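You operate a simulated robot arm through the tools that you are given. There is no shell and no other tool. Be economical: measure what you need, move in short steps, check, and stop when the job is done.

Carry out the task below with a simulated two-armed robot. There is one attempt and no reset: what you move stays moved.

TASK
Take the plain cloth from the bare end of the steel table and lay it out flat on the top of the laid duvet.

Only the result counts: the job must be done as asked and must still hold three seconds after the hand-in. Knocking over, shifting, dropping, spilling or breaking anything else fails it. Flat cloth is picked up by pressing the open fingertips on it (5 to 10 N) and closing them slowly along it; thin cloth reads only 2 to 8 mm in the jaws.

THE ROBOT
Two 7-joint arms with two-finger parallel grippers on one trunk, on a base that drives. Base frame: it is fixed to the floor where the robot stands at the start and does not move with it; the origin is under the middle of the robot, x ahead of it, y to its left, z up; the surface under the hand at the start is at about z = 0.78. Units: m, rad, N and s.
The left shoulder is at the start at [0.02, 0.138, 1.075], the right one opposite. With the tool pointing down near the work surface each hand reaches from about 0.16 to 0.5 m from the robot's upright axis, wherever it stands, measured 20 degrees to its own side. Places, roughly: top of the laid duvet [-1.3, -0.8, 0.8]. Payload 1.57 kg a hand.
Tool frame (each hand has its own): the origin (TCP) lies between the finger pads and is the grasp point; the fingertips stand 0.03 m ahead of it; z points along the fingers, y is the line along which they close. The gripper opens to 0.08 m. The fingers are 0.017 m wide and 0.012 m thick; the gripper's body (0.04 by 0.082 m) begins 0.08 m behind the TCP.
Orientation is that of the tool frame in the base frame, as a unit quaternion [x, y, z, w]. With the fingers straight down and closing along the base's y, the tool's x points along the base's -x, its y along +y and its z along -z.

THE INTERFACE
- The arms move only by the tool jog_arm. It takes "left_targets", "right_targets" or both (then of equal length, played together; a hand with none holds still); each is a list of rows, each a list of 7 numbers: the turn, a rotation vector about the tool's x, y, z in rad, then the shift along the tool's x, y, z in mm, then the closure, from 0 (fully open) to 1 (shut). In form: [[wx, wy, wz, tx, ty, tz, grip], ...]. A call has 1 to 8 rows; each row is the pose to reach, as a shift and turn from the pose commanded when the call began, along the tool's axes at that moment. A row lasts 0.2 s, in which the tool goes at most 0.05 m and 0.15 rad; a call with a longer step from one row to the next is refused whole, and so is a gripper value outside its range. Where a pose cannot be reached the arm comes as near as it can. A force on the tool above 40 N (or 10 N above the force at the start of the call, whichever is more), or a blocked arm, ends the call early, and 0.2 s more pass. The fingers move at their own pace (about 0.045 m/s each) and stop on an object; they squeeze with about 42 N. The grip force told is the motor's: it shows also when the fingers shut on nothing. Time passes only in rows, and 0.2 s behind the last, so rows that repeat a pose let the fingers close. It gives the time, the measured TCP pose, the force on the tool (base axes), the opening and the grip force at its end, in the units of the frame above (readings bear some noise), with the torque about the TCP (base axes, N m) and any sound that the robot's microphone picked up.
- Cameras (640 x 400 px; columns grow to the right, rows downward): "scene" is now at [0.1492, 0.032, 1.0601]; the picture's right is [0.57, -0.82, 0.00], its down [0.47, 0.32, -0.82] and it looks along [0.68, 0.46, 0.57] (base axes); focal length 214 px, centre (320, 200). "left" rides on the left gripper at [0.072, 0.007, -0.122] in its tool frame; the picture's right is [-0.09, 1.00, 0.00], its down [-0.84, -0.08, -0.54] and it looks along [-0.54, -0.05, 0.84] (tool axes); focal length 238 px, centre (320, 200). "right" rides on the right gripper at [0.072, -0.007, -0.122] in its tool frame; the picture's right is [0.09, 1.00, 0.00], its down [-0.84, 0.08, -0.54] and it looks along [-0.54, 0.05, 0.84] (tool axes); focal length 238 px, centre (320, 200). There is no depth. A picture from a camera that has moved, and an enlarged one, comes with that camera's place and axes in the base frame and with its lens.
- snapshot(camera): a new picture of that camera. It takes no simulated time.
- move_column(by): slides the trunk up (or, below 0, down) by that many m; the arms and the scene camera ride with it, the base frame stays. It gives what a move gives, with no picture.
- steer(legs): drives the robot by 1 to 6 legs, each [ahead, left, turn to the left] in m, m and rad, along the robot's own axes; the way and the turn of a leg run together, so that a leg with both is an arc; at most 1.5 m and 3.142 rad a leg. The arms and the cameras ride along, it lands a little off, and it stops where it bumps. It gives what a move gives.
- head_to(pan, tilt): turns the head with the scene camera to pan (to the left, within 1.047 rad either way) and tilt (down, from -0.506 to 1.204), counted from straight ahead of the robot. It gives what a move gives.
- close_up(camera, box): a new picture of the part [left, top, right, bottom] of that camera's present view, enlarged. It takes no simulated time.
- finish_job(): hands the job in; it is judged then, once.

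Go step by step. Nothing tells you exact positions but the pictures and the camera data: compare them with the known pose of the tool, close in by small moves and look again before you grip or let go. The budget is 120 turns and 92 pictures, counting those below and the enlarged ones. Unless the task says otherwise, let go and move clear before handing in, and close with one line.

The tools are called after "Request:" by a JSON object that holds its "fn" and its "kwargs". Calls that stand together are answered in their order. jog_arm: Moves the arms, as the interface text tells. Its arguments: {"type":"object","properties":{"left_targets":{"type":"array","items":{"type":"array","items":{"type":"number"}}},"right_targets":{"type":"array","items":{"type":"array","items":{"type":"number"}}}},"required":[]} The other tools are called the same way: move_column (by) slides the trunk up or down; steer (legs) drives the base; head_to (pan, tilt) turns the head that bears the scene camera; snapshot (camera) takes a picture; close_up (camera, box) takes an enlarged picture of a part of a camera's view; finish_job () hands the job in.

At the start:

```text
t: 0.0
left_ee_pos: [0.2412, 0.0922, 0.8863]
left_tcp_rot: [-0.01, 0.967, 0.255, -0.026]
left_contact_force: [86.1, 159.4, -144.7]
left_torque: [-13.59, 1.06, -6.58]
left_gripper_width: 0.0801
left_finger_force: 0.1
right_ee_pos: [0.239, -0.2472, 0.9081]
right_tcp_rot: [-0.003, 1.0, -0.006, -0.022]
right_contact_force: [0.0, 0.1, 1.0]
right_torque: [0.0, -0.03, 0.02]
right_gripper_width: 0.08
right_finger_force: 0.1
trunk travel left (down, up): [-0.45, 0.79]
robot x, y, heading: [0.0026, 0.0019, -0.002]
head pan, tilt: [1.051, 1.201]
```

scene: 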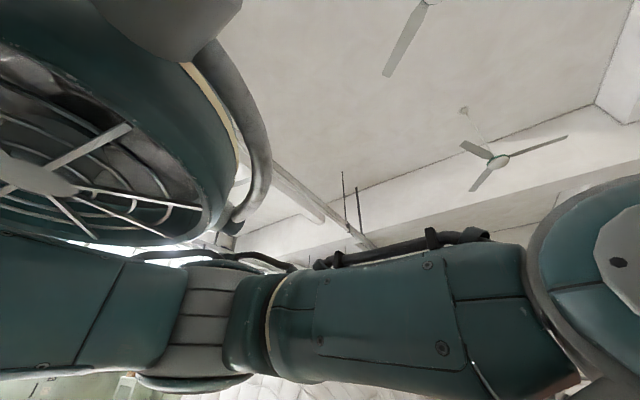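
right: 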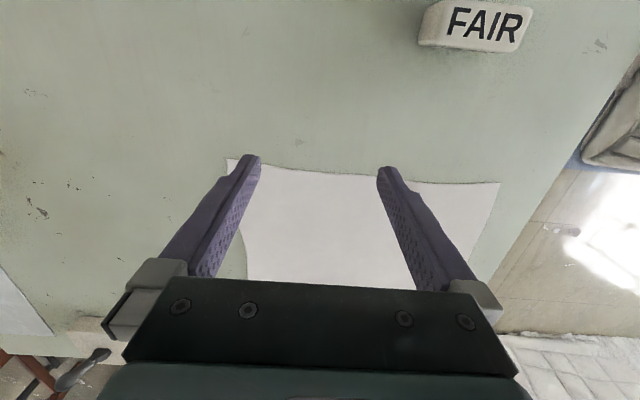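
left: 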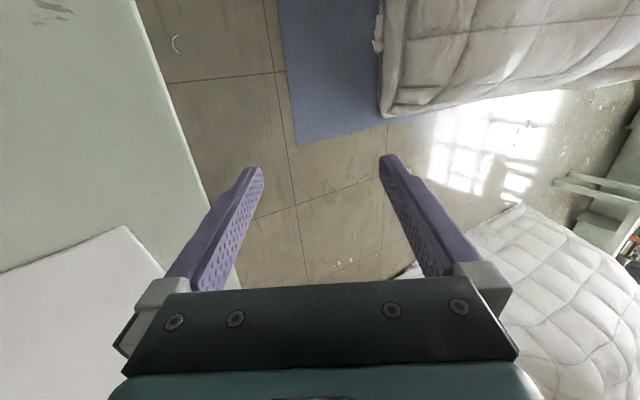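

The left hand reads a large force and the scene camera looks up at the ceiling, with an arm close in front. I'll turn the head to straight ahead and look again.

Request:
{"fn": "head_to", "kwargs": {"pan": 0.0, "tilt": 0.6}}

Request:
{"fn": "snapshot", "kwargs": {"camera": "scene"}}

```text
t: 1.3
left_ee_pos: [0.249, 0.0913, 0.8832]
left_tcp_rot: [-0.031, 0.967, 0.251, -0.012]
left_contact_force: [99.8, -55.3, -88.2]
left_torque: [11.98, 5.19, 10.28]
left_gripper_width: 0.0802
left_finger_force: 0.1
right_ee_pos: [0.2378, -0.2472, 0.9062]
right_tcp_rot: [-0.003, 1.0, -0.006, -0.024]
right_contact_force: [0.2, 0.6, 0.5]
right_torque: [0.01, 0.01, -0.05]
right_gripper_width: 0.0799
right_finger_force: 0.0
trunk travel left (down, up): [-0.45, 0.79]
robot x, y, heading: [0.0, -0.0003, -0.002]
head pan, tilt: [0.0, 0.6]
```

```text
88 pictures are left
camera scene: at [0.1611, 0.0056, 1.0585], right [0.12, -0.99, 0.0], down [0.54, 0.06, -0.84], along [0.83, 0.1, 0.55], focal length 214 px, centre (320, 200)
```

scene: 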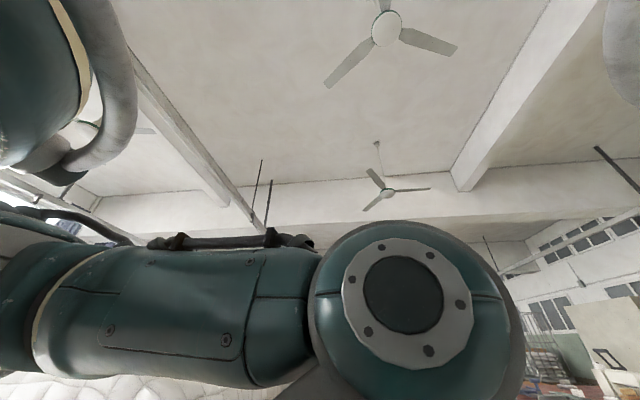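

The head is being held up by the left elbow. I'll raise the head fully so it comes off the arm, and read the forces.

Request:
{"fn": "head_to", "kwargs": {"pan": -0.6, "tilt": -0.5}}

Request:
{"fn": "snapshot", "kwargs": {"camera": "scene"}}

Request:
{"fn": "snapshot", "kwargs": {"camera": "left"}}

```text
t: 2.6
left_ee_pos: [0.2492, 0.0902, 0.8835]
left_tcp_rot: [-0.034, 0.967, 0.251, -0.011]
left_contact_force: [109.3, -66.7, -91.8]
left_torque: [13.76, 5.92, 11.86]
left_gripper_width: 0.0802
left_finger_force: 0.0
right_ee_pos: [0.238, -0.2472, 0.9065]
right_tcp_rot: [-0.003, 1.0, -0.005, -0.024]
right_contact_force: [0.4, 0.5, 0.2]
right_torque: [-0.03, 0.0, 0.02]
right_gripper_width: 0.0801
right_finger_force: 0.0
trunk travel left (down, up): [-0.45, 0.79]
robot x, y, heading: [-0.0026, -0.003, 0.001]
head pan, tilt: [-0.6, -0.499]
```

```text
87 pictures are left
camera scene: at [0.16, -0.002, 1.0598], right [0.0, -1.0, 0.0], down [0.57, 0.0, -0.82], along [0.82, 0.0, 0.57], focal length 214 px, centre (320, 200)
```

scene: 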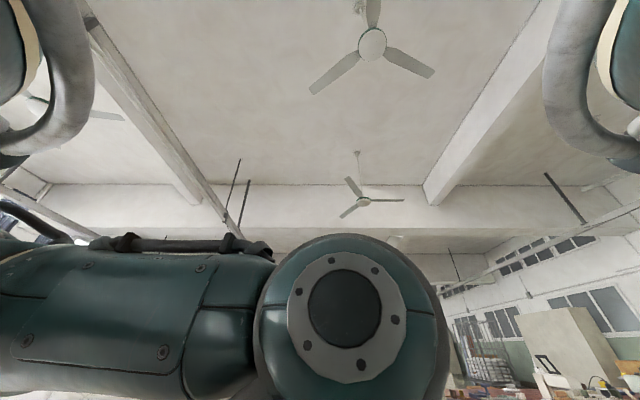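

```text
86 pictures are left
camera left: at [0.1815, 0.0308, 0.9935], right [0.03, 0.87, 0.48], down [0.86, -0.27, 0.43], along [0.51, 0.4, -0.76], focal length 238 px, centre (320, 200)
```

left: 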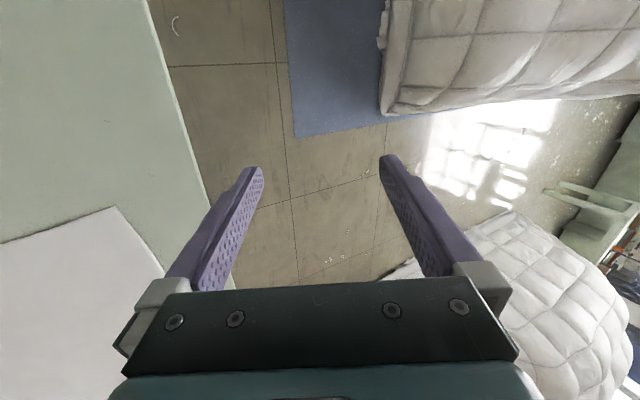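

The left wrist sits right in front of the head and is jammed against it. I'll move the left hand forward, away from the head.

Request:
{"fn": "jog_arm", "kwargs": {"left_targets": [[0, 0, 0, -30, 0, 0, 0], [0, 0, 0, -60, 0, 0, 0], [0, 0, 0, -90, 0, 0, 0], [0, 0, 0, -90, 0, 0, 0]]}}

Request:
{"fn": "snapshot", "kwargs": {"camera": "scene"}}

```text
t: 3.6
left_ee_pos: [0.3315, 0.0943, 0.8842]
left_tcp_rot: [-0.009, 0.967, 0.255, -0.026]
left_contact_force: [0.4, 0.5, -0.2]
left_torque: [0.02, 0.0, 0.03]
left_gripper_width: 0.0799
left_finger_force: 0.1
right_ee_pos: [0.2392, -0.2474, 0.9078]
right_tcp_rot: [-0.002, 1.0, -0.006, -0.024]
right_contact_force: [0.1, 0.3, -0.1]
right_torque: [0.02, -0.02, 0.0]
right_gripper_width: 0.0797
right_finger_force: 0.1
trunk travel left (down, up): [-0.45, 0.79]
robot x, y, heading: [-0.0009, 0.0019, -0.001]
head pan, tilt: [-0.6, -0.499]
```

```text
85 pictures are left
camera scene: at [0.1552, -0.0396, 1.0533], right [-0.56, -0.83, 0.0], down [0.39, -0.27, -0.88], along [0.72, -0.5, 0.48], focal length 214 px, centre (320, 200)
```

scene: 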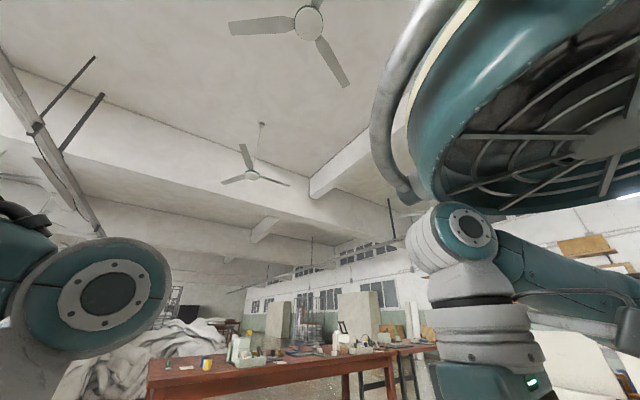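

The arm is free and the head responds again. I'll straighten the left hand, shift it outward, and point the head at the table.

Request:
{"fn": "jog_arm", "kwargs": {"left_targets": [[0.13, 0, 0, 0, 26, 14, 0], [0.26, 0, 0, 0, 52, 28, 0], [0.39, 0, 0, 0, 70, 38, 0], [0.51, 0, 0, 0, 87, 49, 0], [0.51, 0, 0, 0, 87, 49, 0]]}}

Request:
{"fn": "head_to", "kwargs": {"pan": -0.2, "tilt": 0.7}}

Request:
{"fn": "snapshot", "kwargs": {"camera": "scene"}}

Request:
{"fn": "snapshot", "kwargs": {"camera": "left"}}

```text
t: 4.8
left_ee_pos: [0.3257, 0.1953, 0.8837]
left_tcp_rot: [-0.015, 1.0, 0.002, -0.021]
left_contact_force: [1.2, 0.3, 0.4]
left_torque: [0.02, 0.0, -0.02]
left_gripper_width: 0.0796
left_finger_force: 0.1
right_ee_pos: [0.2391, -0.2476, 0.9082]
right_tcp_rot: [-0.003, 1.0, -0.005, -0.023]
right_contact_force: [0.0, 0.7, -0.1]
right_torque: [0.01, 0.0, 0.03]
right_gripper_width: 0.0799
right_finger_force: 0.0
trunk travel left (down, up): [-0.45, 0.79]
robot x, y, heading: [-0.0012, 0.004, -0.001]
head pan, tilt: [-0.6, -0.499]
```

```text
t: 6.2
left_ee_pos: [0.3253, 0.1952, 0.882]
left_tcp_rot: [-0.015, 1.0, 0.003, -0.023]
left_contact_force: [-0.1, 0.9, 0.2]
left_torque: [-0.02, -0.03, 0.03]
left_gripper_width: 0.0801
left_finger_force: 0.0
right_ee_pos: [0.2384, -0.2474, 0.9071]
right_tcp_rot: [-0.002, 1.0, -0.005, -0.024]
right_contact_force: [0.5, 0.6, 0.0]
right_torque: [-0.03, 0.0, 0.0]
right_gripper_width: 0.0801
right_finger_force: 0.0
trunk travel left (down, up): [-0.45, 0.79]
robot x, y, heading: [0.0013, 0.0016, -0.001]
head pan, tilt: [-0.201, 0.7]
```

```text
84 pictures are left
camera scene: at [0.1832, -0.0187, 0.9495], right [-0.2, -0.98, 0.0], down [-0.63, 0.13, -0.77], along [0.75, -0.15, -0.64], focal length 214 px, centre (320, 200)
```

scene: 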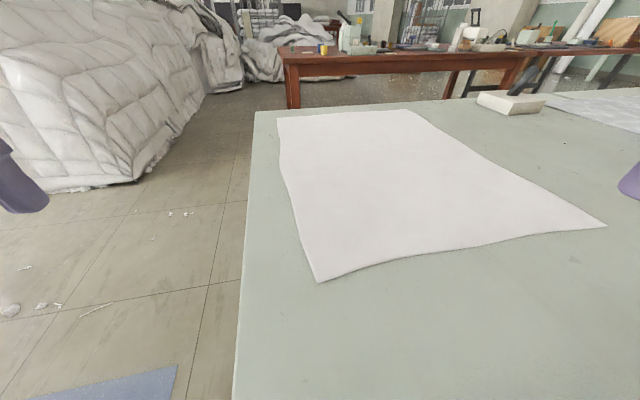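

```text
83 pictures are left
camera left: at [0.2588, 0.198, 1.0076], right [0.06, 1.0, 0.0], down [0.86, -0.05, 0.5], along [0.5, -0.03, -0.86], focal length 238 px, centre (320, 200)
```

left: 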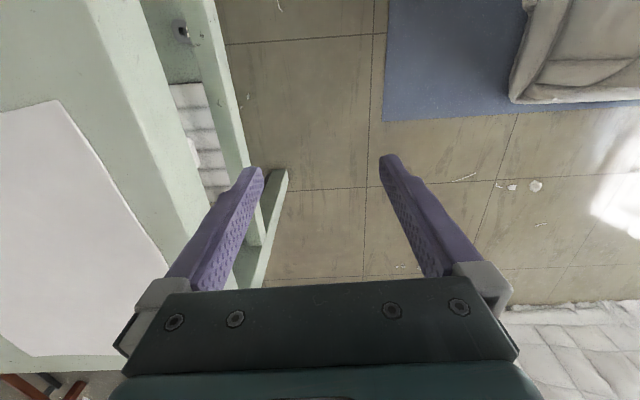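

The plain cloth lies at about x 0.28–0.69, y −0.35 to −0.03. Before moving sideways to centre on it, I'll check what is to the right.

Request:
{"fn": "head_to", "kwargs": {"pan": -0.9, "tilt": 0.9}}

Request:
{"fn": "snapshot", "kwargs": {"camera": "scene"}}

Request:
{"fn": "snapshot", "kwargs": {"camera": "right"}}

```text
t: 7.3
left_ee_pos: [0.3258, 0.1964, 0.883]
left_tcp_rot: [-0.016, 1.0, 0.003, -0.022]
left_contact_force: [0.3, -0.5, 0.3]
left_torque: [-0.04, -0.01, 0.01]
left_gripper_width: 0.0797
left_finger_force: 0.0
right_ee_pos: [0.2379, -0.2475, 0.9078]
right_tcp_rot: [-0.002, 1.0, -0.005, -0.024]
right_contact_force: [-0.8, 0.5, 0.0]
right_torque: [-0.05, 0.01, 0.03]
right_gripper_width: 0.0798
right_finger_force: 0.1
trunk travel left (down, up): [-0.45, 0.79]
robot x, y, heading: [-0.0021, -0.0001, -0.002]
head pan, tilt: [-0.901, 0.901]
```

```text
82 pictures are left
camera scene: at [0.1469, -0.0608, 0.9333], right [-0.78, -0.62, 0.0], down [-0.49, 0.61, -0.62], along [0.39, -0.49, -0.78], focal length 214 px, centre (320, 200)
```

scene: 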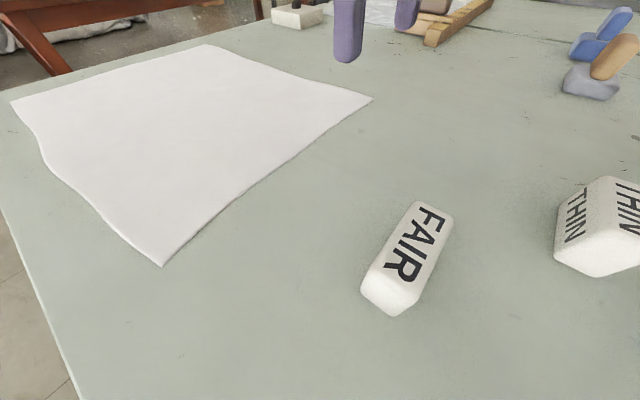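

```text
81 pictures are left
camera right: at [0.1731, -0.2538, 1.0332], right [-0.1, 1.0, -0.01], down [0.86, 0.09, 0.5], along [0.5, 0.04, -0.87], focal length 238 px, centre (320, 200)
```

right: 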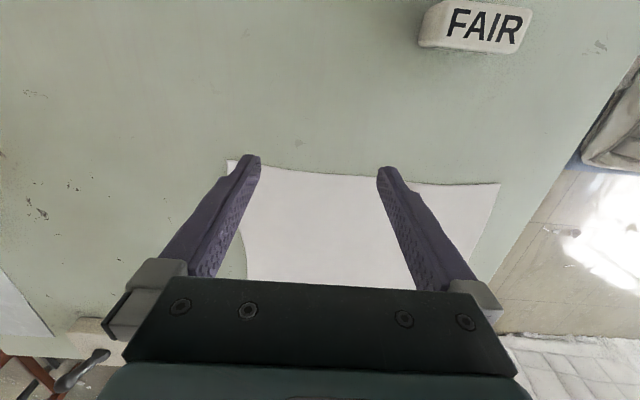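

FAIR and THIN blocks stand on the table close to the robot. I need to know where the table edge is relative to the base, so I'll look straight down.

Request:
{"fn": "head_to", "kwargs": {"pan": 0.3, "tilt": 1.2}}

Request:
{"fn": "snapshot", "kwargs": {"camera": "scene"}}

Request:
{"fn": "head_to", "kwargs": {"pan": -1.04, "tilt": 0.4}}

Request:
{"fn": "snapshot", "kwargs": {"camera": "scene"}}

```text
t: 8.7
left_ee_pos: [0.325, 0.1961, 0.882]
left_tcp_rot: [-0.016, 1.0, 0.003, -0.023]
left_contact_force: [-0.3, 0.2, 0.4]
left_torque: [-0.01, 0.0, -0.02]
left_gripper_width: 0.08
left_finger_force: 0.1
right_ee_pos: [0.2381, -0.2467, 0.9076]
right_tcp_rot: [-0.003, 1.0, -0.006, -0.024]
right_contact_force: [1.1, 0.0, 0.2]
right_torque: [-0.01, 0.03, -0.03]
right_gripper_width: 0.0802
right_finger_force: 0.1
trunk travel left (down, up): [-0.45, 0.79]
robot x, y, heading: [-0.0015, 0.0007, -0.0]
head pan, tilt: [0.3, 1.201]
```

```text
80 pictures are left
camera scene: at [0.1534, 0.0148, 0.9134], right [0.29, -0.96, 0.0], down [-0.89, -0.27, -0.36], along [0.35, 0.11, -0.93], focal length 214 px, centre (320, 200)
```

scene: 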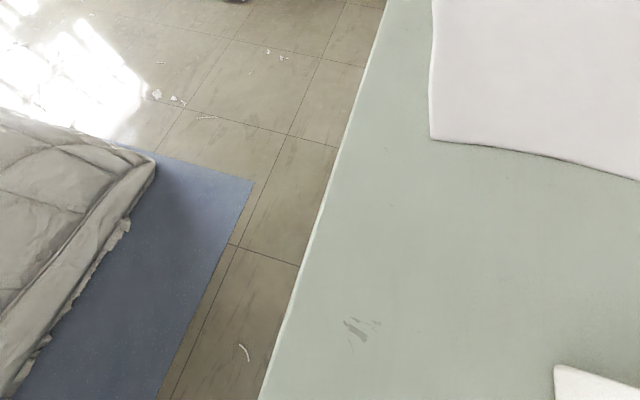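

```text
t: 10.2
left_ee_pos: [0.3253, 0.1964, 0.8816]
left_tcp_rot: [-0.016, 1.0, 0.003, -0.023]
left_contact_force: [0.7, 0.2, 0.4]
left_torque: [0.0, 0.0, -0.03]
left_gripper_width: 0.0801
left_finger_force: 0.1
right_ee_pos: [0.2378, -0.2475, 0.9077]
right_tcp_rot: [-0.003, 1.0, -0.005, -0.025]
right_contact_force: [0.1, 0.3, -0.7]
right_torque: [0.0, 0.01, 0.03]
right_gripper_width: 0.0801
right_finger_force: 0.0
trunk travel left (down, up): [-0.45, 0.79]
robot x, y, heading: [0.0031, 0.0013, -0.002]
head pan, tilt: [-1.04, 0.4]
```

```text
79 pictures are left
camera scene: at [0.1469, -0.0816, 0.9762], right [-0.86, -0.51, 0.0], down [-0.2, 0.34, -0.92], along [0.47, -0.79, -0.39], focal length 214 px, centre (320, 200)
```

scene: 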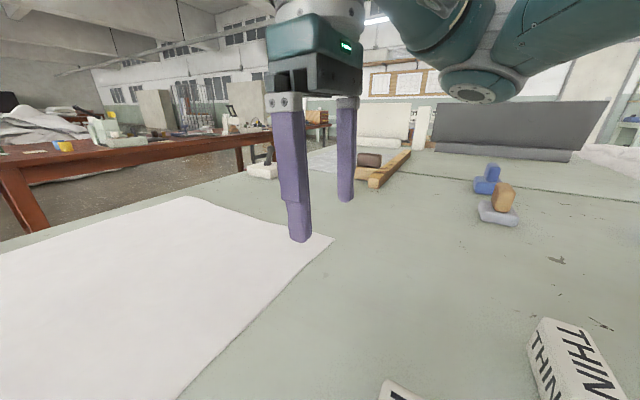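

The robot stands close over the table end, so I'll pick the cloth from here instead of driving. Both hands go above the two near corners, levelled and part closed.

Request:
{"fn": "jog_arm", "kwargs": {"left_targets": [[0, -0.046, 0.032, 6, -38, 4, 0.2], [0, -0.046, 0.032, 12, -76, 8, 0.44], [0, -0.046, 0.032, 18, -115, 12, 0.44], [0, -0.046, 0.032, 24, -154, 15, 0.44], [0, -0.046, 0.032, 29, -193, 18, 0.44], [0, -0.046, 0.032, 33, -232, 20, 0.44], [0, -0.046, 0.032, 36, -270, 22, 0.44], [0, -0.046, 0.032, 36, -270, 22, 0.44]], "right_targets": [[-0.01, -0.048, 0, -10, -32, 0, 0.2], [-0.01, -0.048, 0, -20, -64, 0, 0.44], [-0.01, -0.048, 0, -40, -64, 10, 0.44], [-0.01, -0.048, 0, -61, -64, 20, 0.44], [-0.01, -0.048, 0, -61, -64, 30, 0.44], [-0.01, -0.048, 0, -61, -64, 46, 0.44], [-0.01, -0.048, 0, -61, -64, 46, 0.44], [-0.01, -0.048, 0, -61, -64, 46, 0.44]]}}

Request:
{"fn": "snapshot", "kwargs": {"camera": "left"}}

Request:
{"fn": "snapshot", "kwargs": {"camera": "right"}}

```text
t: 11.7
left_ee_pos: [0.3051, -0.0477, 0.8599]
left_tcp_rot: [0.0, 1.0, 0.008, 0.001]
left_contact_force: [12.9, 3.8, -0.3]
left_torque: [-0.56, 1.56, -0.39]
left_gripper_width: 0.0448
left_finger_force: 0.0
right_ee_pos: [0.2974, -0.3121, 0.8595]
right_tcp_rot: [-0.003, 1.0, -0.001, 0.003]
right_contact_force: [0.1, -0.1, 0.6]
right_torque: [-0.02, 0.0, -0.01]
right_gripper_width: 0.0449
right_finger_force: 0.0
trunk travel left (down, up): [-0.45, 0.79]
robot x, y, heading: [-0.0007, -0.0001, -0.002]
head pan, tilt: [-1.04, 0.4]
stopped in row 7 (left hand): the force on the tool passed its limit at 56 N (the readings are from after the stop); the commanded pose is now the measured one
```

```text
78 pictures are left
camera left: at [0.2319, -0.044, 0.982], right [0.09, 1.0, 0.02], down [0.84, -0.09, 0.54], along [0.54, -0.04, -0.84], focal length 238 px, centre (320, 200)
```

left: 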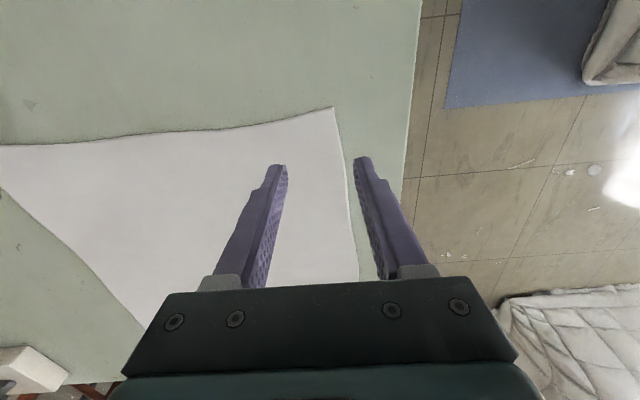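

```text
77 pictures are left
camera right: at [0.2253, -0.3191, 0.9824], right [-0.1, 1.0, 0.0], down [0.83, 0.08, 0.55], along [0.54, 0.05, -0.84], focal length 238 px, centre (320, 200)
```

right: 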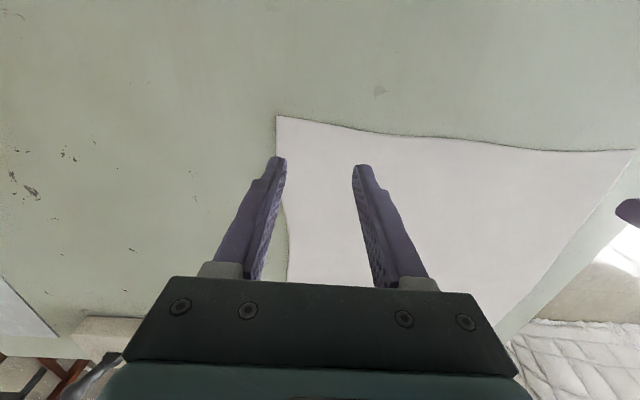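

The left hand brushed the head casing. I'll move it forward, swing the head to the left side, and check for contact.

Request:
{"fn": "jog_arm", "kwargs": {"left_targets": [[0, 0, 0, -40, 0, -10, 0.44], [0, 0, 0, -80, 0, -10, 0.44], [0, 0, 0, -80, 0, -10, 0.44]]}}

Request:
{"fn": "head_to", "kwargs": {"pan": 1.0, "tilt": 0.9}}

Request:
{"fn": "snapshot", "kwargs": {"camera": "scene"}}

```text
t: 12.5
left_ee_pos: [0.381, -0.0489, 0.8704]
left_tcp_rot: [0.003, 1.0, 0.007, 0.001]
left_contact_force: [-0.3, 0.0, 0.1]
left_torque: [-0.02, 0.0, 0.0]
left_gripper_width: 0.0448
left_finger_force: 0.0
right_ee_pos: [0.296, -0.3113, 0.8591]
right_tcp_rot: [-0.002, 1.0, -0.001, 0.002]
right_contact_force: [0.4, 0.3, -0.3]
right_torque: [-0.02, -0.01, 0.03]
right_gripper_width: 0.0447
right_finger_force: 0.1
trunk travel left (down, up): [-0.45, 0.79]
robot x, y, heading: [0.0027, -0.0021, 0.003]
head pan, tilt: [-1.04, 0.4]
```

```text
t: 14.5
left_ee_pos: [0.3815, -0.0485, 0.8706]
left_tcp_rot: [0.002, 1.0, 0.007, 0.001]
left_contact_force: [-1.2, 0.2, -0.3]
left_torque: [-0.01, -0.01, -0.01]
left_gripper_width: 0.0448
left_finger_force: 0.0
right_ee_pos: [0.2976, -0.3121, 0.8595]
right_tcp_rot: [-0.003, 1.0, -0.001, 0.001]
right_contact_force: [0.7, -0.1, -0.1]
right_torque: [0.01, -0.02, 0.01]
right_gripper_width: 0.0447
right_finger_force: 0.0
trunk travel left (down, up): [-0.45, 0.79]
robot x, y, heading: [-0.0008, -0.0001, 0.001]
head pan, tilt: [1.0, 0.901]
```

```text
76 pictures are left
camera scene: at [0.1408, 0.0618, 0.9333], right [0.84, -0.54, 0.0], down [-0.42, -0.66, -0.62], along [0.34, 0.52, -0.78], focal length 214 px, centre (320, 200)
```

scene: 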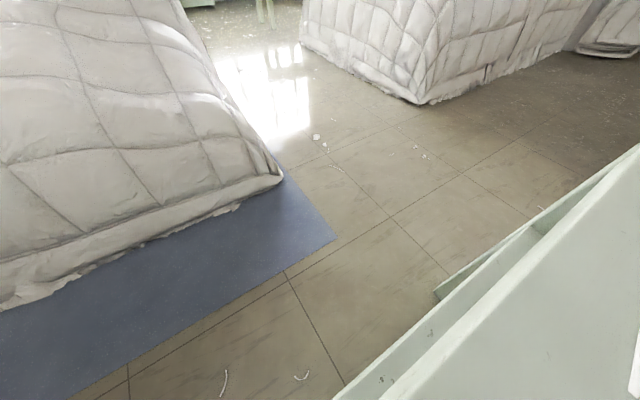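

The head is clear now. I'll bring the left hand to the near-left corner.

Request:
{"fn": "jog_arm", "kwargs": {"left_targets": [[0.014, 0, 0, 15, -30, 0, 0.44], [0.014, 0, 0, 40, -30, 0, 0.44], [0.014, 0, 0, 65, -30, 4, 0.44], [0.014, 0, 0, 90, -30, 8, 0.44], [0.014, 0, 0, 90, -30, 8, 0.44]]}}

Request:
{"fn": "snapshot", "kwargs": {"camera": "left"}}

```text
t: 15.7
left_ee_pos: [0.2898, -0.0794, 0.8644]
left_tcp_rot: [0.002, 1.0, 0.0, 0.001]
left_contact_force: [-0.3, -0.9, -0.7]
left_torque: [0.03, 0.0, 0.02]
left_gripper_width: 0.045
left_finger_force: 0.0
right_ee_pos: [0.2974, -0.312, 0.8607]
right_tcp_rot: [-0.003, 1.0, 0.001, 0.002]
right_contact_force: [-0.6, 1.2, 0.4]
right_torque: [0.02, 0.0, 0.0]
right_gripper_width: 0.0451
right_finger_force: 0.0
trunk travel left (down, up): [-0.45, 0.79]
robot x, y, heading: [-0.0002, 0.0017, -0.0]
head pan, tilt: [1.0, 0.901]
```

```text
75 pictures are left
camera left: at [0.2175, -0.0737, 0.9859], right [0.09, 1.0, 0.0], down [0.84, -0.08, 0.54], along [0.54, -0.05, -0.84], focal length 238 px, centre (320, 200)
```

left: 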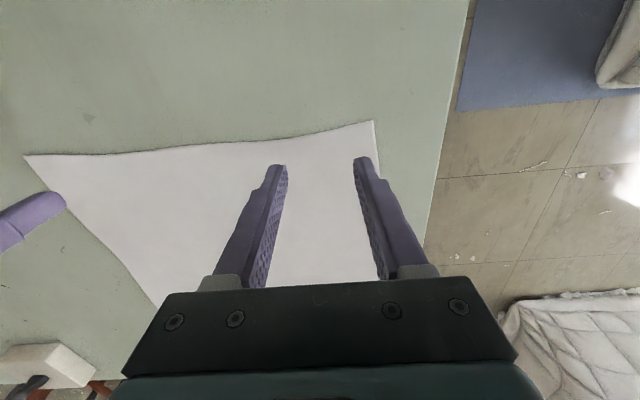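

Both hands are over the corners. I'll fine-adjust and descend to just above the cloth.

Request:
{"fn": "jog_arm", "kwargs": {"left_targets": [[0, 0, 0, -6, 0, 15, 0.44], [0, 0, 0, -6, 0, 30, 0.44], [0, 0, 0, -6, 0, 46, 0.44], [0, 0, 0, -6, 0, 46, 0.44]], "right_targets": [[0, 0, 0, 0, 10, 14, 0.44], [0, 0, 0, 0, 10, 28, 0.44], [0, 0, 0, 0, 10, 42, 0.44], [0, 0, 0, 0, 10, 42, 0.44]]}}

Request:
{"fn": "close_up", "kwargs": {"camera": "left", "box": [160, 80, 480, 280]}}

Request:
{"fn": "close_up", "kwargs": {"camera": "right", "box": [160, 80, 480, 280]}}

```text
t: 16.7
left_ee_pos: [0.2991, -0.0783, 0.8146]
left_tcp_rot: [0.003, 1.0, 0.0, 0.001]
left_contact_force: [0.4, -0.2, 1.2]
left_torque: [-0.01, 0.0, -0.04]
left_gripper_width: 0.0448
left_finger_force: 0.0
right_ee_pos: [0.298, -0.3002, 0.8174]
right_tcp_rot: [-0.003, 1.0, 0.0, 0.002]
right_contact_force: [-0.1, -0.5, 0.4]
right_torque: [-0.03, -0.01, 0.0]
right_gripper_width: 0.0447
right_finger_force: 0.1
trunk travel left (down, up): [-0.45, 0.79]
robot x, y, heading: [0.002, -0.0031, 0.006]
head pan, tilt: [1.0, 0.901]
```

```text
2.00 times, centred on (320, 180) of left
camera zoom: at [0.2266, -0.0738, 0.9377], right [0.1, 1.0, 0.0], down [0.84, -0.08, 0.54], along [0.54, -0.05, -0.84], focal length 477 px, centre (320, 240)
```

zoom: 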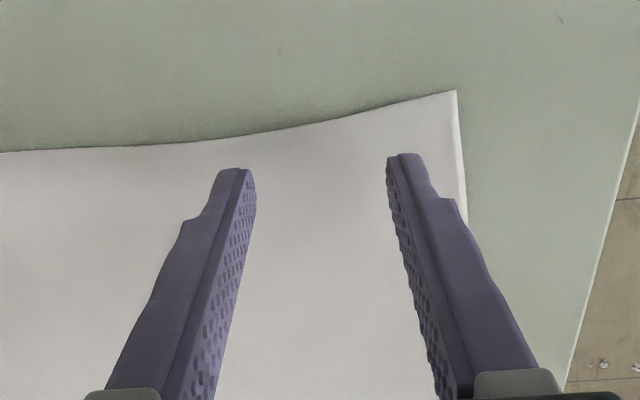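

```text
2.00 times, centred on (320, 180) of right
camera zoom: at [0.2257, -0.3078, 0.9404], right [-0.1, 1.0, 0.0], down [0.83, 0.08, 0.55], along [0.54, 0.05, -0.84], focal length 477 px, centre (320, 240)
```

zoom: 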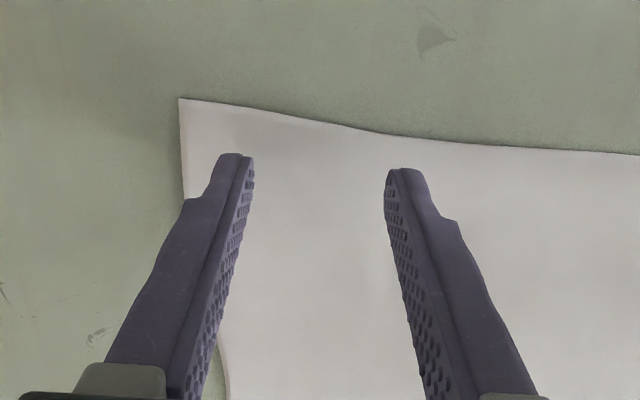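

The fingertips are just above both corners. I'll press down in small steps.

Request:
{"fn": "jog_arm", "kwargs": {"left_targets": [[0, 0, 0, 0, 0, 2, 0.44], [0, 0, 0, 0, 0, 2, 0.44]], "right_targets": [[0, 0, 0, 0, 0, 4, 0.44], [0, 0, 0, 0, 0, 4, 0.44]]}}

```text
t: 17.3
left_ee_pos: [0.2999, -0.0791, 0.8129]
left_tcp_rot: [0.002, 1.0, -0.001, 0.001]
left_contact_force: [-0.3, -0.8, -1.3]
left_torque: [-0.02, 0.0, -0.02]
left_gripper_width: 0.0445
left_finger_force: 0.1
right_ee_pos: [0.2973, -0.3002, 0.8141]
right_tcp_rot: [-0.002, 1.0, 0.001, 0.002]
right_contact_force: [0.5, 0.3, -1.1]
right_torque: [-0.04, 0.01, 0.0]
right_gripper_width: 0.0446
right_finger_force: 0.1
trunk travel left (down, up): [-0.45, 0.79]
robot x, y, heading: [-0.0001, 0.0001, -0.001]
head pan, tilt: [1.0, 0.901]
```

Request:
{"fn": "jog_arm", "kwargs": {"left_targets": [[0, 0, 0, 0, 0, 2, 0.44], [0, 0, 0, 0, 0, 2, 0.44]], "right_targets": [[0, 0, 0, 0, 0, 2, 0.44], [0, 0, 0, 0, 0, 2, 0.44]]}}

```text
t: 17.9
left_ee_pos: [0.3003, -0.0788, 0.8116]
left_tcp_rot: [0.002, 1.0, 0.0, 0.001]
left_contact_force: [0.0, 0.7, 4.6]
left_torque: [0.03, 0.02, 0.01]
left_gripper_width: 0.0446
left_finger_force: 0.1
right_ee_pos: [0.2984, -0.3014, 0.8127]
right_tcp_rot: [-0.002, 1.0, 0.0, 0.004]
right_contact_force: [-0.3, -0.6, -1.0]
right_torque: [0.01, 0.01, -0.02]
right_gripper_width: 0.0448
right_finger_force: 0.0
trunk travel left (down, up): [-0.45, 0.79]
robot x, y, heading: [-0.0004, -0.0029, -0.001]
head pan, tilt: [1.0, 0.901]
```

The left hand reads about 5 N and the right has not touched yet, so I go a little further down with each.

Request:
{"fn": "jog_arm", "kwargs": {"left_targets": [[0, 0, 0, 0, 0, 0.6, 0.44], [0, 0, 0, 0, 0, 0.6, 0.44]], "right_targets": [[0, 0, 0, 0, 0, 2, 0.44], [0, 0, 0, 0, 0, 2, 0.44]]}}

```text
t: 18.5
left_ee_pos: [0.3004, -0.0803, 0.8113]
left_tcp_rot: [0.001, 1.0, -0.002, 0.002]
left_contact_force: [-2.9, 2.2, 15.1]
left_torque: [0.09, 0.16, 0.02]
left_gripper_width: 0.0447
left_finger_force: 0.0
right_ee_pos: [0.301, -0.3018, 0.8122]
right_tcp_rot: [-0.002, 1.0, 0.0, 0.004]
right_contact_force: [-3.2, 2.4, 16.7]
right_torque: [0.06, 0.15, -0.02]
right_gripper_width: 0.0448
right_finger_force: 0.1
trunk travel left (down, up): [-0.45, 0.79]
robot x, y, heading: [-0.0017, 0.0003, -0.001]
head pan, tilt: [1.0, 0.901]
```

Both press at about 15 N, so I'll ease off slightly and close slowly.

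Request:
{"fn": "jog_arm", "kwargs": {"left_targets": [[0, 0, 0, 0, 0, -0.6, 0.44], [0, 0, 0, 0, 0, -0.6, 0.5], [0, 0, 0, 0, 0, -0.6, 0.6], [0, 0, 0, 0, 0, -0.6, 0.7], [0, 0, 0, 0, 0, -0.6, 0.8], [0, 0, 0, 0, 0, -0.6, 0.9], [0, 0, 0, 0, 0, -0.6, 1], [0, 0, 0, 0, 0, -0.6, 1]], "right_targets": [[0, 0, 0, 0, 0, -0.8, 0.44], [0, 0, 0, 0, 0, -0.8, 0.5], [0, 0, 0, 0, 0, -0.8, 0.6], [0, 0, 0, 0, 0, -0.8, 0.7], [0, 0, 0, 0, 0, -0.8, 0.8], [0, 0, 0, 0, 0, -0.8, 0.9], [0, 0, 0, 0, 0, -0.8, 1], [0, 0, 0, 0, 0, -0.8, 1]]}}

Request:
{"fn": "close_up", "kwargs": {"camera": "left", "box": [160, 80, 480, 280]}}

Request:
{"fn": "close_up", "kwargs": {"camera": "right", "box": [160, 80, 480, 280]}}

```text
t: 20.3
left_ee_pos: [0.3021, -0.08, 0.8108]
left_tcp_rot: [0.002, 1.0, 0.0, 0.002]
left_contact_force: [0.4, -0.1, 4.2]
left_torque: [-0.02, 0.06, 0.04]
left_gripper_width: 0.0003
left_finger_force: 21.1
right_ee_pos: [0.2997, -0.3032, 0.8104]
right_tcp_rot: [-0.003, 1.0, -0.001, 0.002]
right_contact_force: [-0.7, 3.9, 21.8]
right_torque: [0.12, 0.13, -0.01]
right_gripper_width: 0.0029
right_finger_force: 23.9
trunk travel left (down, up): [-0.45, 0.79]
robot x, y, heading: [0.0031, -0.0019, -0.002]
head pan, tilt: [1.0, 0.901]
```

```text
2.00 times, centred on (320, 180) of left
camera zoom: at [0.229, -0.0738, 0.9338], right [0.1, 1.0, 0.0], down [0.83, -0.08, 0.54], along [0.54, -0.05, -0.84], focal length 477 px, centre (320, 240)
```

zoom: 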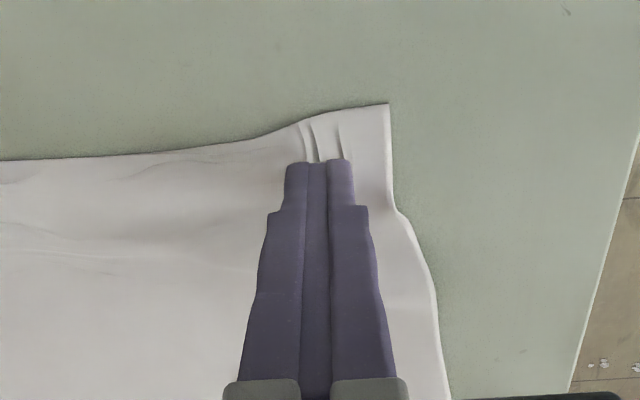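

```text
2.00 times, centred on (320, 180) of right
camera zoom: at [0.2278, -0.3098, 0.9337], right [-0.1, 1.0, 0.0], down [0.83, 0.08, 0.55], along [0.54, 0.05, -0.84], focal length 477 px, centre (320, 240)
```

zoom: 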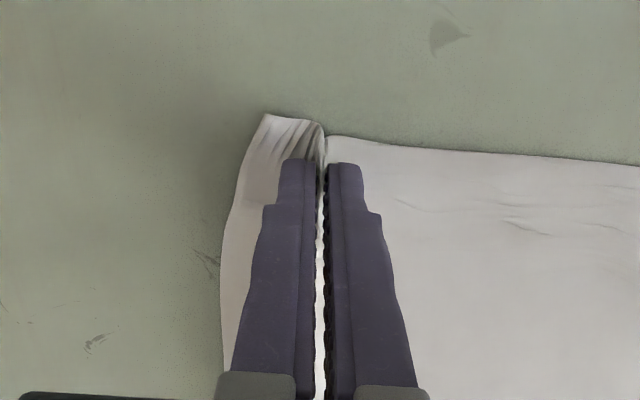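

The right hand holds cloth (2.9 mm) but the left fingers slipped over it. I'll lift the left slightly, reopen, and press again more firmly.

Request:
{"fn": "jog_arm", "kwargs": {"left_targets": [[0, 0, 0, 0, 0, -8, 1], [0, 0, 0, 0, 0, -8, 0.4], [0, 0, 0, 0, 0, -8, 0.4], [0, 0, 0, 0, 0, -2, 0.4], [0, 0, 0, 0, 0, 0.2, 0.4], [0, 0, 0, 0, 0, 0.2, 0.4]]}}

Request:
{"fn": "close_up", "kwargs": {"camera": "left", "box": [160, 80, 480, 280]}}

```text
t: 21.7
left_ee_pos: [0.3022, -0.0794, 0.8127]
left_tcp_rot: [0.001, 1.0, 0.0, 0.001]
left_contact_force: [0.6, 0.0, -0.5]
left_torque: [-0.02, 0.0, 0.02]
left_gripper_width: 0.048
left_finger_force: 0.0
right_ee_pos: [0.3003, -0.3022, 0.8113]
right_tcp_rot: [-0.003, 1.0, -0.001, 0.004]
right_contact_force: [0.3, 4.0, 26.6]
right_torque: [0.13, 0.19, -0.03]
right_gripper_width: 0.0026
right_finger_force: 24.2
trunk travel left (down, up): [-0.45, 0.79]
robot x, y, heading: [-0.0038, -0.0014, -0.002]
head pan, tilt: [1.0, 0.901]
```

```text
2.00 times, centred on (320, 180) of left
camera zoom: at [0.229, -0.074, 0.9345], right [0.1, 1.0, 0.0], down [0.83, -0.08, 0.55], along [0.54, -0.05, -0.84], focal length 477 px, centre (320, 240)
```

zoom: 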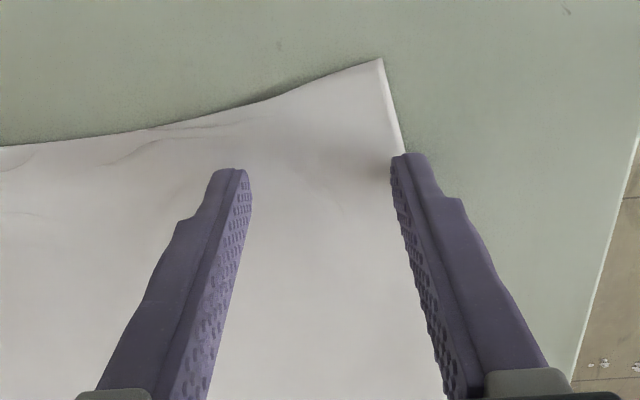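

The cloth shifted slightly inward, so I'll hop the left hand about 12 mm inward and 8 mm toward the edge, then press.

Request:
{"fn": "jog_arm", "kwargs": {"left_targets": [[0, 0, 0, 0, 0, -7, 0.44], [0, 0, 0, 8, -13, -7, 0.44], [0, 0, 0, 8, -13, -1, 0.44], [0, 0, 0, 8, -13, 2, 0.44], [0, 0, 0, 8, -13, 2, 0.44]]}}

```text
t: 22.5
left_ee_pos: [0.3077, -0.0745, 0.8106]
left_tcp_rot: [-0.02, 1.0, 0.007, 0.006]
left_contact_force: [-6.5, -2.9, 36.1]
left_torque: [-1.27, 0.32, -0.16]
left_gripper_width: 0.0465
left_finger_force: 0.8
right_ee_pos: [0.3002, -0.3036, 0.8108]
right_tcp_rot: [-0.003, 1.0, -0.001, 0.003]
right_contact_force: [-0.2, 2.4, 6.9]
right_torque: [0.08, 0.03, 0.0]
right_gripper_width: 0.0026
right_finger_force: 24.0
trunk travel left (down, up): [-0.45, 0.79]
robot x, y, heading: [-0.0006, -0.005, -0.002]
head pan, tilt: [1.0, 0.901]
stopped in row 3 (left hand): the force on the tool passed its limit at 53 N (the readings are from after the stop); the commanded pose is now the measured one
```

The left hand was stopped early with an odd tilt. I'll lift it and look.

Request:
{"fn": "jog_arm", "kwargs": {"left_targets": [[0, 0, 0, 0, 0, -12, 0.44], [0, 0, 0, 0, 0, -12, 0.44]]}}

Request:
{"fn": "snapshot", "kwargs": {"camera": "left"}}

Request:
{"fn": "snapshot", "kwargs": {"camera": "scene"}}

```text
t: 23.1
left_ee_pos: [0.3073, -0.0769, 0.8222]
left_tcp_rot: [-0.018, 1.0, 0.009, 0.004]
left_contact_force: [0.0, -0.2, 0.9]
left_torque: [0.03, 0.01, -0.01]
left_gripper_width: 0.045
left_finger_force: 0.1
right_ee_pos: [0.2994, -0.3038, 0.8119]
right_tcp_rot: [-0.002, 1.0, -0.001, 0.003]
right_contact_force: [-0.9, 1.7, 27.6]
right_torque: [0.08, 0.19, 0.0]
right_gripper_width: 0.0026
right_finger_force: 24.1
trunk travel left (down, up): [-0.45, 0.79]
robot x, y, heading: [-0.0026, -0.0013, 0.003]
head pan, tilt: [1.0, 0.901]
```

```text
69 pictures are left
camera left: at [0.233, -0.0756, 0.9449], right [0.06, 1.0, 0.02], down [0.83, -0.06, 0.55], along [0.55, -0.02, -0.84], focal length 238 px, centre (320, 200)
```

left: 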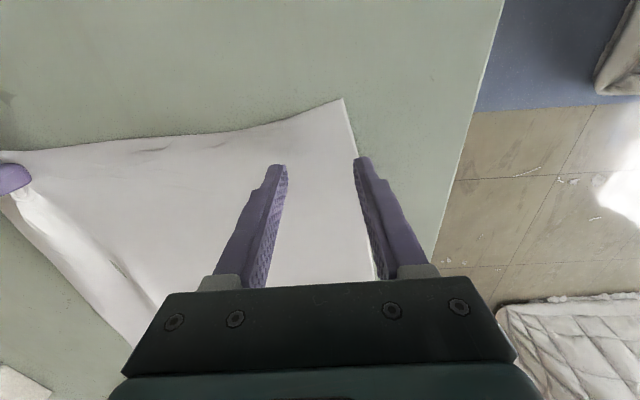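

```text
68 pictures are left
camera scene: at [0.142, 0.0607, 0.9334], right [0.84, -0.54, 0.0], down [-0.42, -0.66, -0.62], along [0.34, 0.52, -0.78], focal length 214 px, centre (320, 200)
```

scene: 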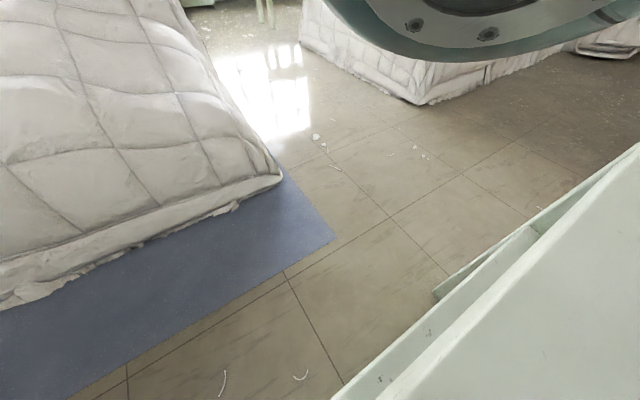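

The left arm's elbow area meets the head when the hand reaches this far inward. I'll release the right hand, lift both, back up slightly and turn right so both corners fall in comfortable reach.

Request:
{"fn": "jog_arm", "kwargs": {"left_targets": [[0, 0, 0, -10, 0, 0, 0.44], [0, 0, 0, -20, 0, -10, 0.44], [0, 0, 0, -20, 0, -30, 0.44], [0, 0, 0, -20, 0, -50, 0.44], [0, 0, 0, -20, 0, -70, 0.44], [0, 0, 0, -20, 0, -80, 0.44]], "right_targets": [[0, 0, 0, 0, 0, 0, 0.7], [0, 0, 0, 0, 0, -1, 0.44], [0, 0, 0, 0, 0, -10, 0.44], [0, 0, 0, 0, 0, -40, 0.44], [0, 0, 0, 0, 0, -70, 0.44], [0, 0, 0, 0, 0, -80, 0.44]]}}

Request:
{"fn": "head_to", "kwargs": {"pan": -0.3, "tilt": 0.8}}

Request:
{"fn": "steer", "kwargs": {"legs": [[-0.08, 0, 0]]}}

Request:
{"fn": "snapshot", "kwargs": {"camera": "scene"}}

```text
t: 24.5
left_ee_pos: [0.3253, -0.0754, 0.9021]
left_tcp_rot: [-0.018, 1.0, 0.009, 0.003]
left_contact_force: [0.5, -0.5, 0.4]
left_torque: [0.0, 0.01, 0.03]
left_gripper_width: 0.045
left_finger_force: 0.1
right_ee_pos: [0.3005, -0.3015, 0.889]
right_tcp_rot: [-0.002, 1.0, -0.001, 0.0]
right_contact_force: [0.7, 0.2, -0.4]
right_torque: [-0.03, 0.01, 0.0]
right_gripper_width: 0.0449
right_finger_force: 0.0
trunk travel left (down, up): [-0.45, 0.79]
robot x, y, heading: [0.0008, -0.001, -0.0]
head pan, tilt: [1.0, 0.901]
```

```text
t: 25.9
left_ee_pos: [0.3237, -0.0758, 0.9013]
left_tcp_rot: [-0.018, 1.0, 0.01, 0.004]
left_contact_force: [-0.6, -0.4, -0.4]
left_torque: [0.03, -0.02, 0.0]
left_gripper_width: 0.0447
left_finger_force: 0.0
right_ee_pos: [0.2997, -0.3025, 0.8881]
right_tcp_rot: [-0.002, 1.0, -0.001, 0.0]
right_contact_force: [0.4, -0.4, 0.4]
right_torque: [0.0, -0.05, 0.01]
right_gripper_width: 0.045
right_finger_force: 0.0
trunk travel left (down, up): [-0.45, 0.79]
robot x, y, heading: [-0.0029, -0.0012, -0.001]
head pan, tilt: [-0.3, 0.799]
```

```text
t: 27.0
left_ee_pos: [0.2438, -0.0751, 0.9009]
left_tcp_rot: [-0.019, 1.0, 0.009, 0.004]
left_contact_force: [0.7, -0.3, -0.7]
left_torque: [-0.01, 0.02, -0.01]
left_gripper_width: 0.0449
left_finger_force: 0.1
right_ee_pos: [0.2186, -0.303, 0.8875]
right_tcp_rot: [-0.002, 1.0, -0.001, 0.001]
right_contact_force: [0.2, 0.4, 0.3]
right_torque: [-0.03, 0.02, 0.02]
right_gripper_width: 0.0449
right_finger_force: 0.1
trunk travel left (down, up): [-0.45, 0.79]
robot x, y, heading: [-0.0793, -0.0024, 0.002]
head pan, tilt: [-0.3, 0.799]
```

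```text
67 pictures are left
camera scene: at [0.0967, -0.0255, 0.9411], right [-0.3, -0.96, 0.0], down [-0.69, 0.21, -0.7], along [0.67, -0.21, -0.72], focal length 214 px, centre (320, 200)
```

scene: 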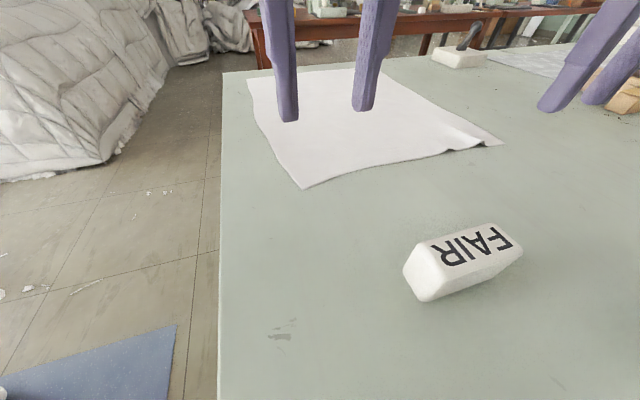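

Backing up was clean. Now a small turn to the right.

Request:
{"fn": "steer", "kwargs": {"legs": [[0, 0, -0.25]]}}

Request:
{"fn": "snapshot", "kwargs": {"camera": "scene"}}

```text
t: 28.3
left_ee_pos: [0.2148, -0.1537, 0.9014]
left_tcp_rot: [0.109, 0.994, 0.008, 0.005]
left_contact_force: [1.0, 0.9, 0.2]
left_torque: [-0.02, 0.02, -0.02]
left_gripper_width: 0.0446
left_finger_force: 0.1
right_ee_pos: [0.1336, -0.3675, 0.8885]
right_tcp_rot: [0.124, 0.992, 0.0, 0.002]
right_contact_force: [0.6, 0.8, 1.0]
right_torque: [0.0, -0.01, -0.01]
right_gripper_width: 0.0451
right_finger_force: 0.1
trunk travel left (down, up): [-0.45, 0.79]
robot x, y, heading: [-0.0781, -0.0018, -0.257]
head pan, tilt: [-0.3, 0.799]
```

```text
66 pictures are left
camera scene: at [0.0854, -0.0694, 0.9411], right [-0.53, -0.85, 0.0], down [-0.61, 0.38, -0.7], along [0.59, -0.37, -0.72], focal length 214 px, centre (320, 200)
```

scene: 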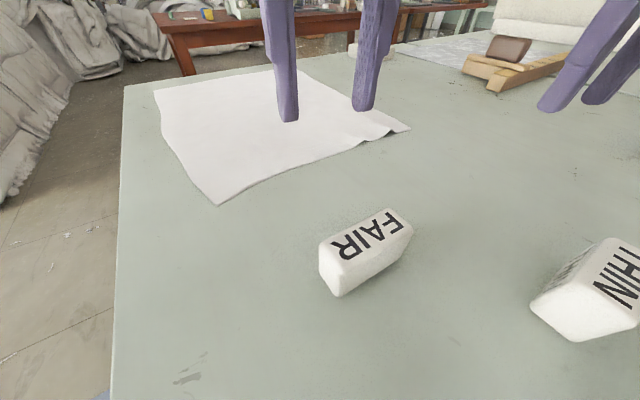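

Good, both corners are now well placed in front. Moving both hands over them again.

Request:
{"fn": "jog_arm", "kwargs": {"left_targets": [[0, 0, 0, -16, 16, 0, 0.44], [0, 0, 0, -32, 32, 8, 0.44], [0, 0, 0, -48, 48, 20, 0.44], [0, 0, 0, -65, 64, 32, 0.44], [0, 0, 0, -65, 64, 42, 0.44], [0, 0, 0, -65, 64, 42, 0.44]], "right_targets": [[0, 0, 0, -28, 20, 0, 0.44], [0, 0, 0, -57, 40, 0, 0.44], [0, 0, 0, -85, 60, 0, 0.44], [0, 0, 0, -114, 80, 10, 0.44], [0, 0, 0, -143, 100, 30, 0.44], [0, 0, 0, -143, 100, 30, 0.44]]}}

Request:
{"fn": "snapshot", "kwargs": {"camera": "left"}}

Request:
{"fn": "snapshot", "kwargs": {"camera": "right"}}

```text
t: 29.7
left_ee_pos: [0.2934, -0.1058, 0.861]
left_tcp_rot: [0.109, 0.994, 0.007, 0.005]
left_contact_force: [-0.5, -1.0, -0.9]
left_torque: [0.0, 0.02, 0.03]
left_gripper_width: 0.0448
left_finger_force: 0.0
right_ee_pos: [0.2967, -0.3054, 0.8613]
right_tcp_rot: [0.124, 0.992, -0.002, 0.001]
right_contact_force: [0.5, -0.2, 0.0]
right_torque: [-0.02, -0.02, 0.01]
right_gripper_width: 0.0447
right_finger_force: 0.1
trunk travel left (down, up): [-0.45, 0.79]
robot x, y, heading: [-0.0784, 0.0007, -0.255]
head pan, tilt: [-0.3, 0.799]
```

```text
65 pictures are left
camera left: at [0.2227, -0.0873, 0.9833], right [0.31, 0.95, 0.02], down [0.79, -0.27, 0.55], along [0.53, -0.15, -0.84], focal length 238 px, centre (320, 200)
```

left: 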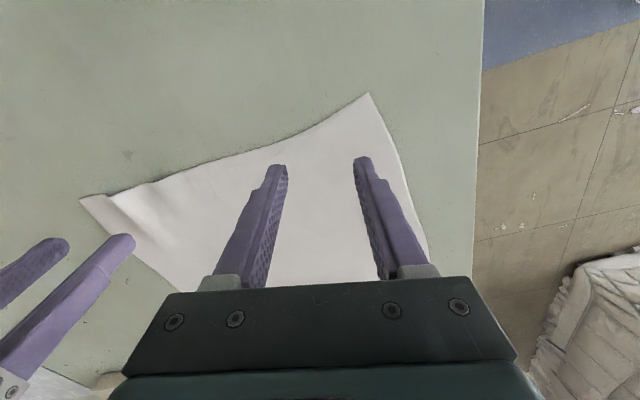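

```text
64 pictures are left
camera right: at [0.2257, -0.2929, 0.9837], right [0.16, 0.99, 0.0], down [0.83, -0.13, 0.54], along [0.54, -0.09, -0.84], focal length 238 px, centre (320, 200)
```

right: 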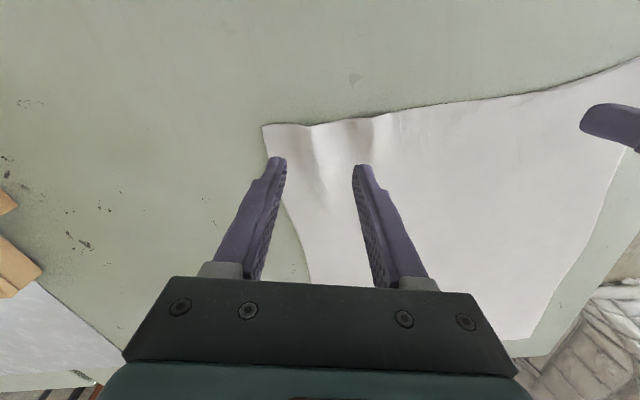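

Both hands straddle the corner regions. Descending to contact with a small inward shift of the right hand.

Request:
{"fn": "jog_arm", "kwargs": {"left_targets": [[0, 0, 0, 0, 0, 16, 0.44], [0, 0, 0, 0, 0, 32, 0.44], [0, 0, 0, 0, 0, 46, 0.44], [0, 0, 0, 0, 0, 46, 0.44]], "right_targets": [[0, 0, 0, 0, 10, 16, 0.44], [0, 0, 0, 0, 10, 32, 0.44], [0, 0, 0, 0, 10, 46, 0.44], [0, 0, 0, 0, 10, 46, 0.44]]}}

Request:
{"fn": "jog_arm", "kwargs": {"left_targets": [[0, 0, 0, 0, 0, 2, 0.44], [0, 0, 0, 0, 0, 2, 0.44]], "right_targets": [[0, 0, 0, 0, 0, 2, 0.44], [0, 0, 0, 0, 0, 2, 0.44]]}}

```text
t: 30.7
left_ee_pos: [0.295, -0.1047, 0.8151]
left_tcp_rot: [0.108, 0.994, 0.008, 0.005]
left_contact_force: [0.1, -1.0, 0.5]
left_torque: [-0.01, -0.01, -0.03]
left_gripper_width: 0.0447
left_finger_force: 0.0
right_ee_pos: [0.3005, -0.2963, 0.814]
right_tcp_rot: [0.125, 0.992, -0.001, 0.001]
right_contact_force: [-0.3, 0.8, -1.3]
right_torque: [-0.03, -0.01, 0.02]
right_gripper_width: 0.0451
right_finger_force: 0.1
trunk travel left (down, up): [-0.45, 0.79]
robot x, y, heading: [-0.0794, -0.0022, -0.254]
head pan, tilt: [-0.3, 0.799]
```

```text
t: 31.3
left_ee_pos: [0.2946, -0.1034, 0.8139]
left_tcp_rot: [0.109, 0.994, 0.008, 0.005]
left_contact_force: [-0.1, -0.3, -0.6]
left_torque: [0.06, -0.02, 0.0]
left_gripper_width: 0.0449
left_finger_force: 0.2
right_ee_pos: [0.3005, -0.2959, 0.8116]
right_tcp_rot: [0.124, 0.992, 0.0, 0.001]
right_contact_force: [-1.2, 1.4, 7.3]
right_torque: [-0.07, 0.13, 0.0]
right_gripper_width: 0.0446
right_finger_force: 0.0
trunk travel left (down, up): [-0.45, 0.79]
robot x, y, heading: [-0.0807, 0.0001, -0.254]
head pan, tilt: [-0.3, 0.799]
```

Request:
{"fn": "jog_arm", "kwargs": {"left_targets": [[0, 0, 0, 0, 0, 2, 0.44], [0, 0, 0, 0, 0, 2, 0.44]]}}

```text
t: 31.9
left_ee_pos: [0.2955, -0.1052, 0.8116]
left_tcp_rot: [0.108, 0.994, 0.008, 0.006]
left_contact_force: [-1.8, 0.7, 2.4]
left_torque: [-0.06, 0.03, -0.04]
left_gripper_width: 0.0448
left_finger_force: 0.0
right_ee_pos: [0.2991, -0.2975, 0.8108]
right_tcp_rot: [0.125, 0.992, -0.001, 0.002]
right_contact_force: [-0.9, 1.0, 11.0]
right_torque: [-0.08, 0.13, -0.01]
right_gripper_width: 0.0447
right_finger_force: 0.0
trunk travel left (down, up): [-0.45, 0.79]
robot x, y, heading: [-0.0807, 0.002, -0.254]
head pan, tilt: [-0.3, 0.799]
```

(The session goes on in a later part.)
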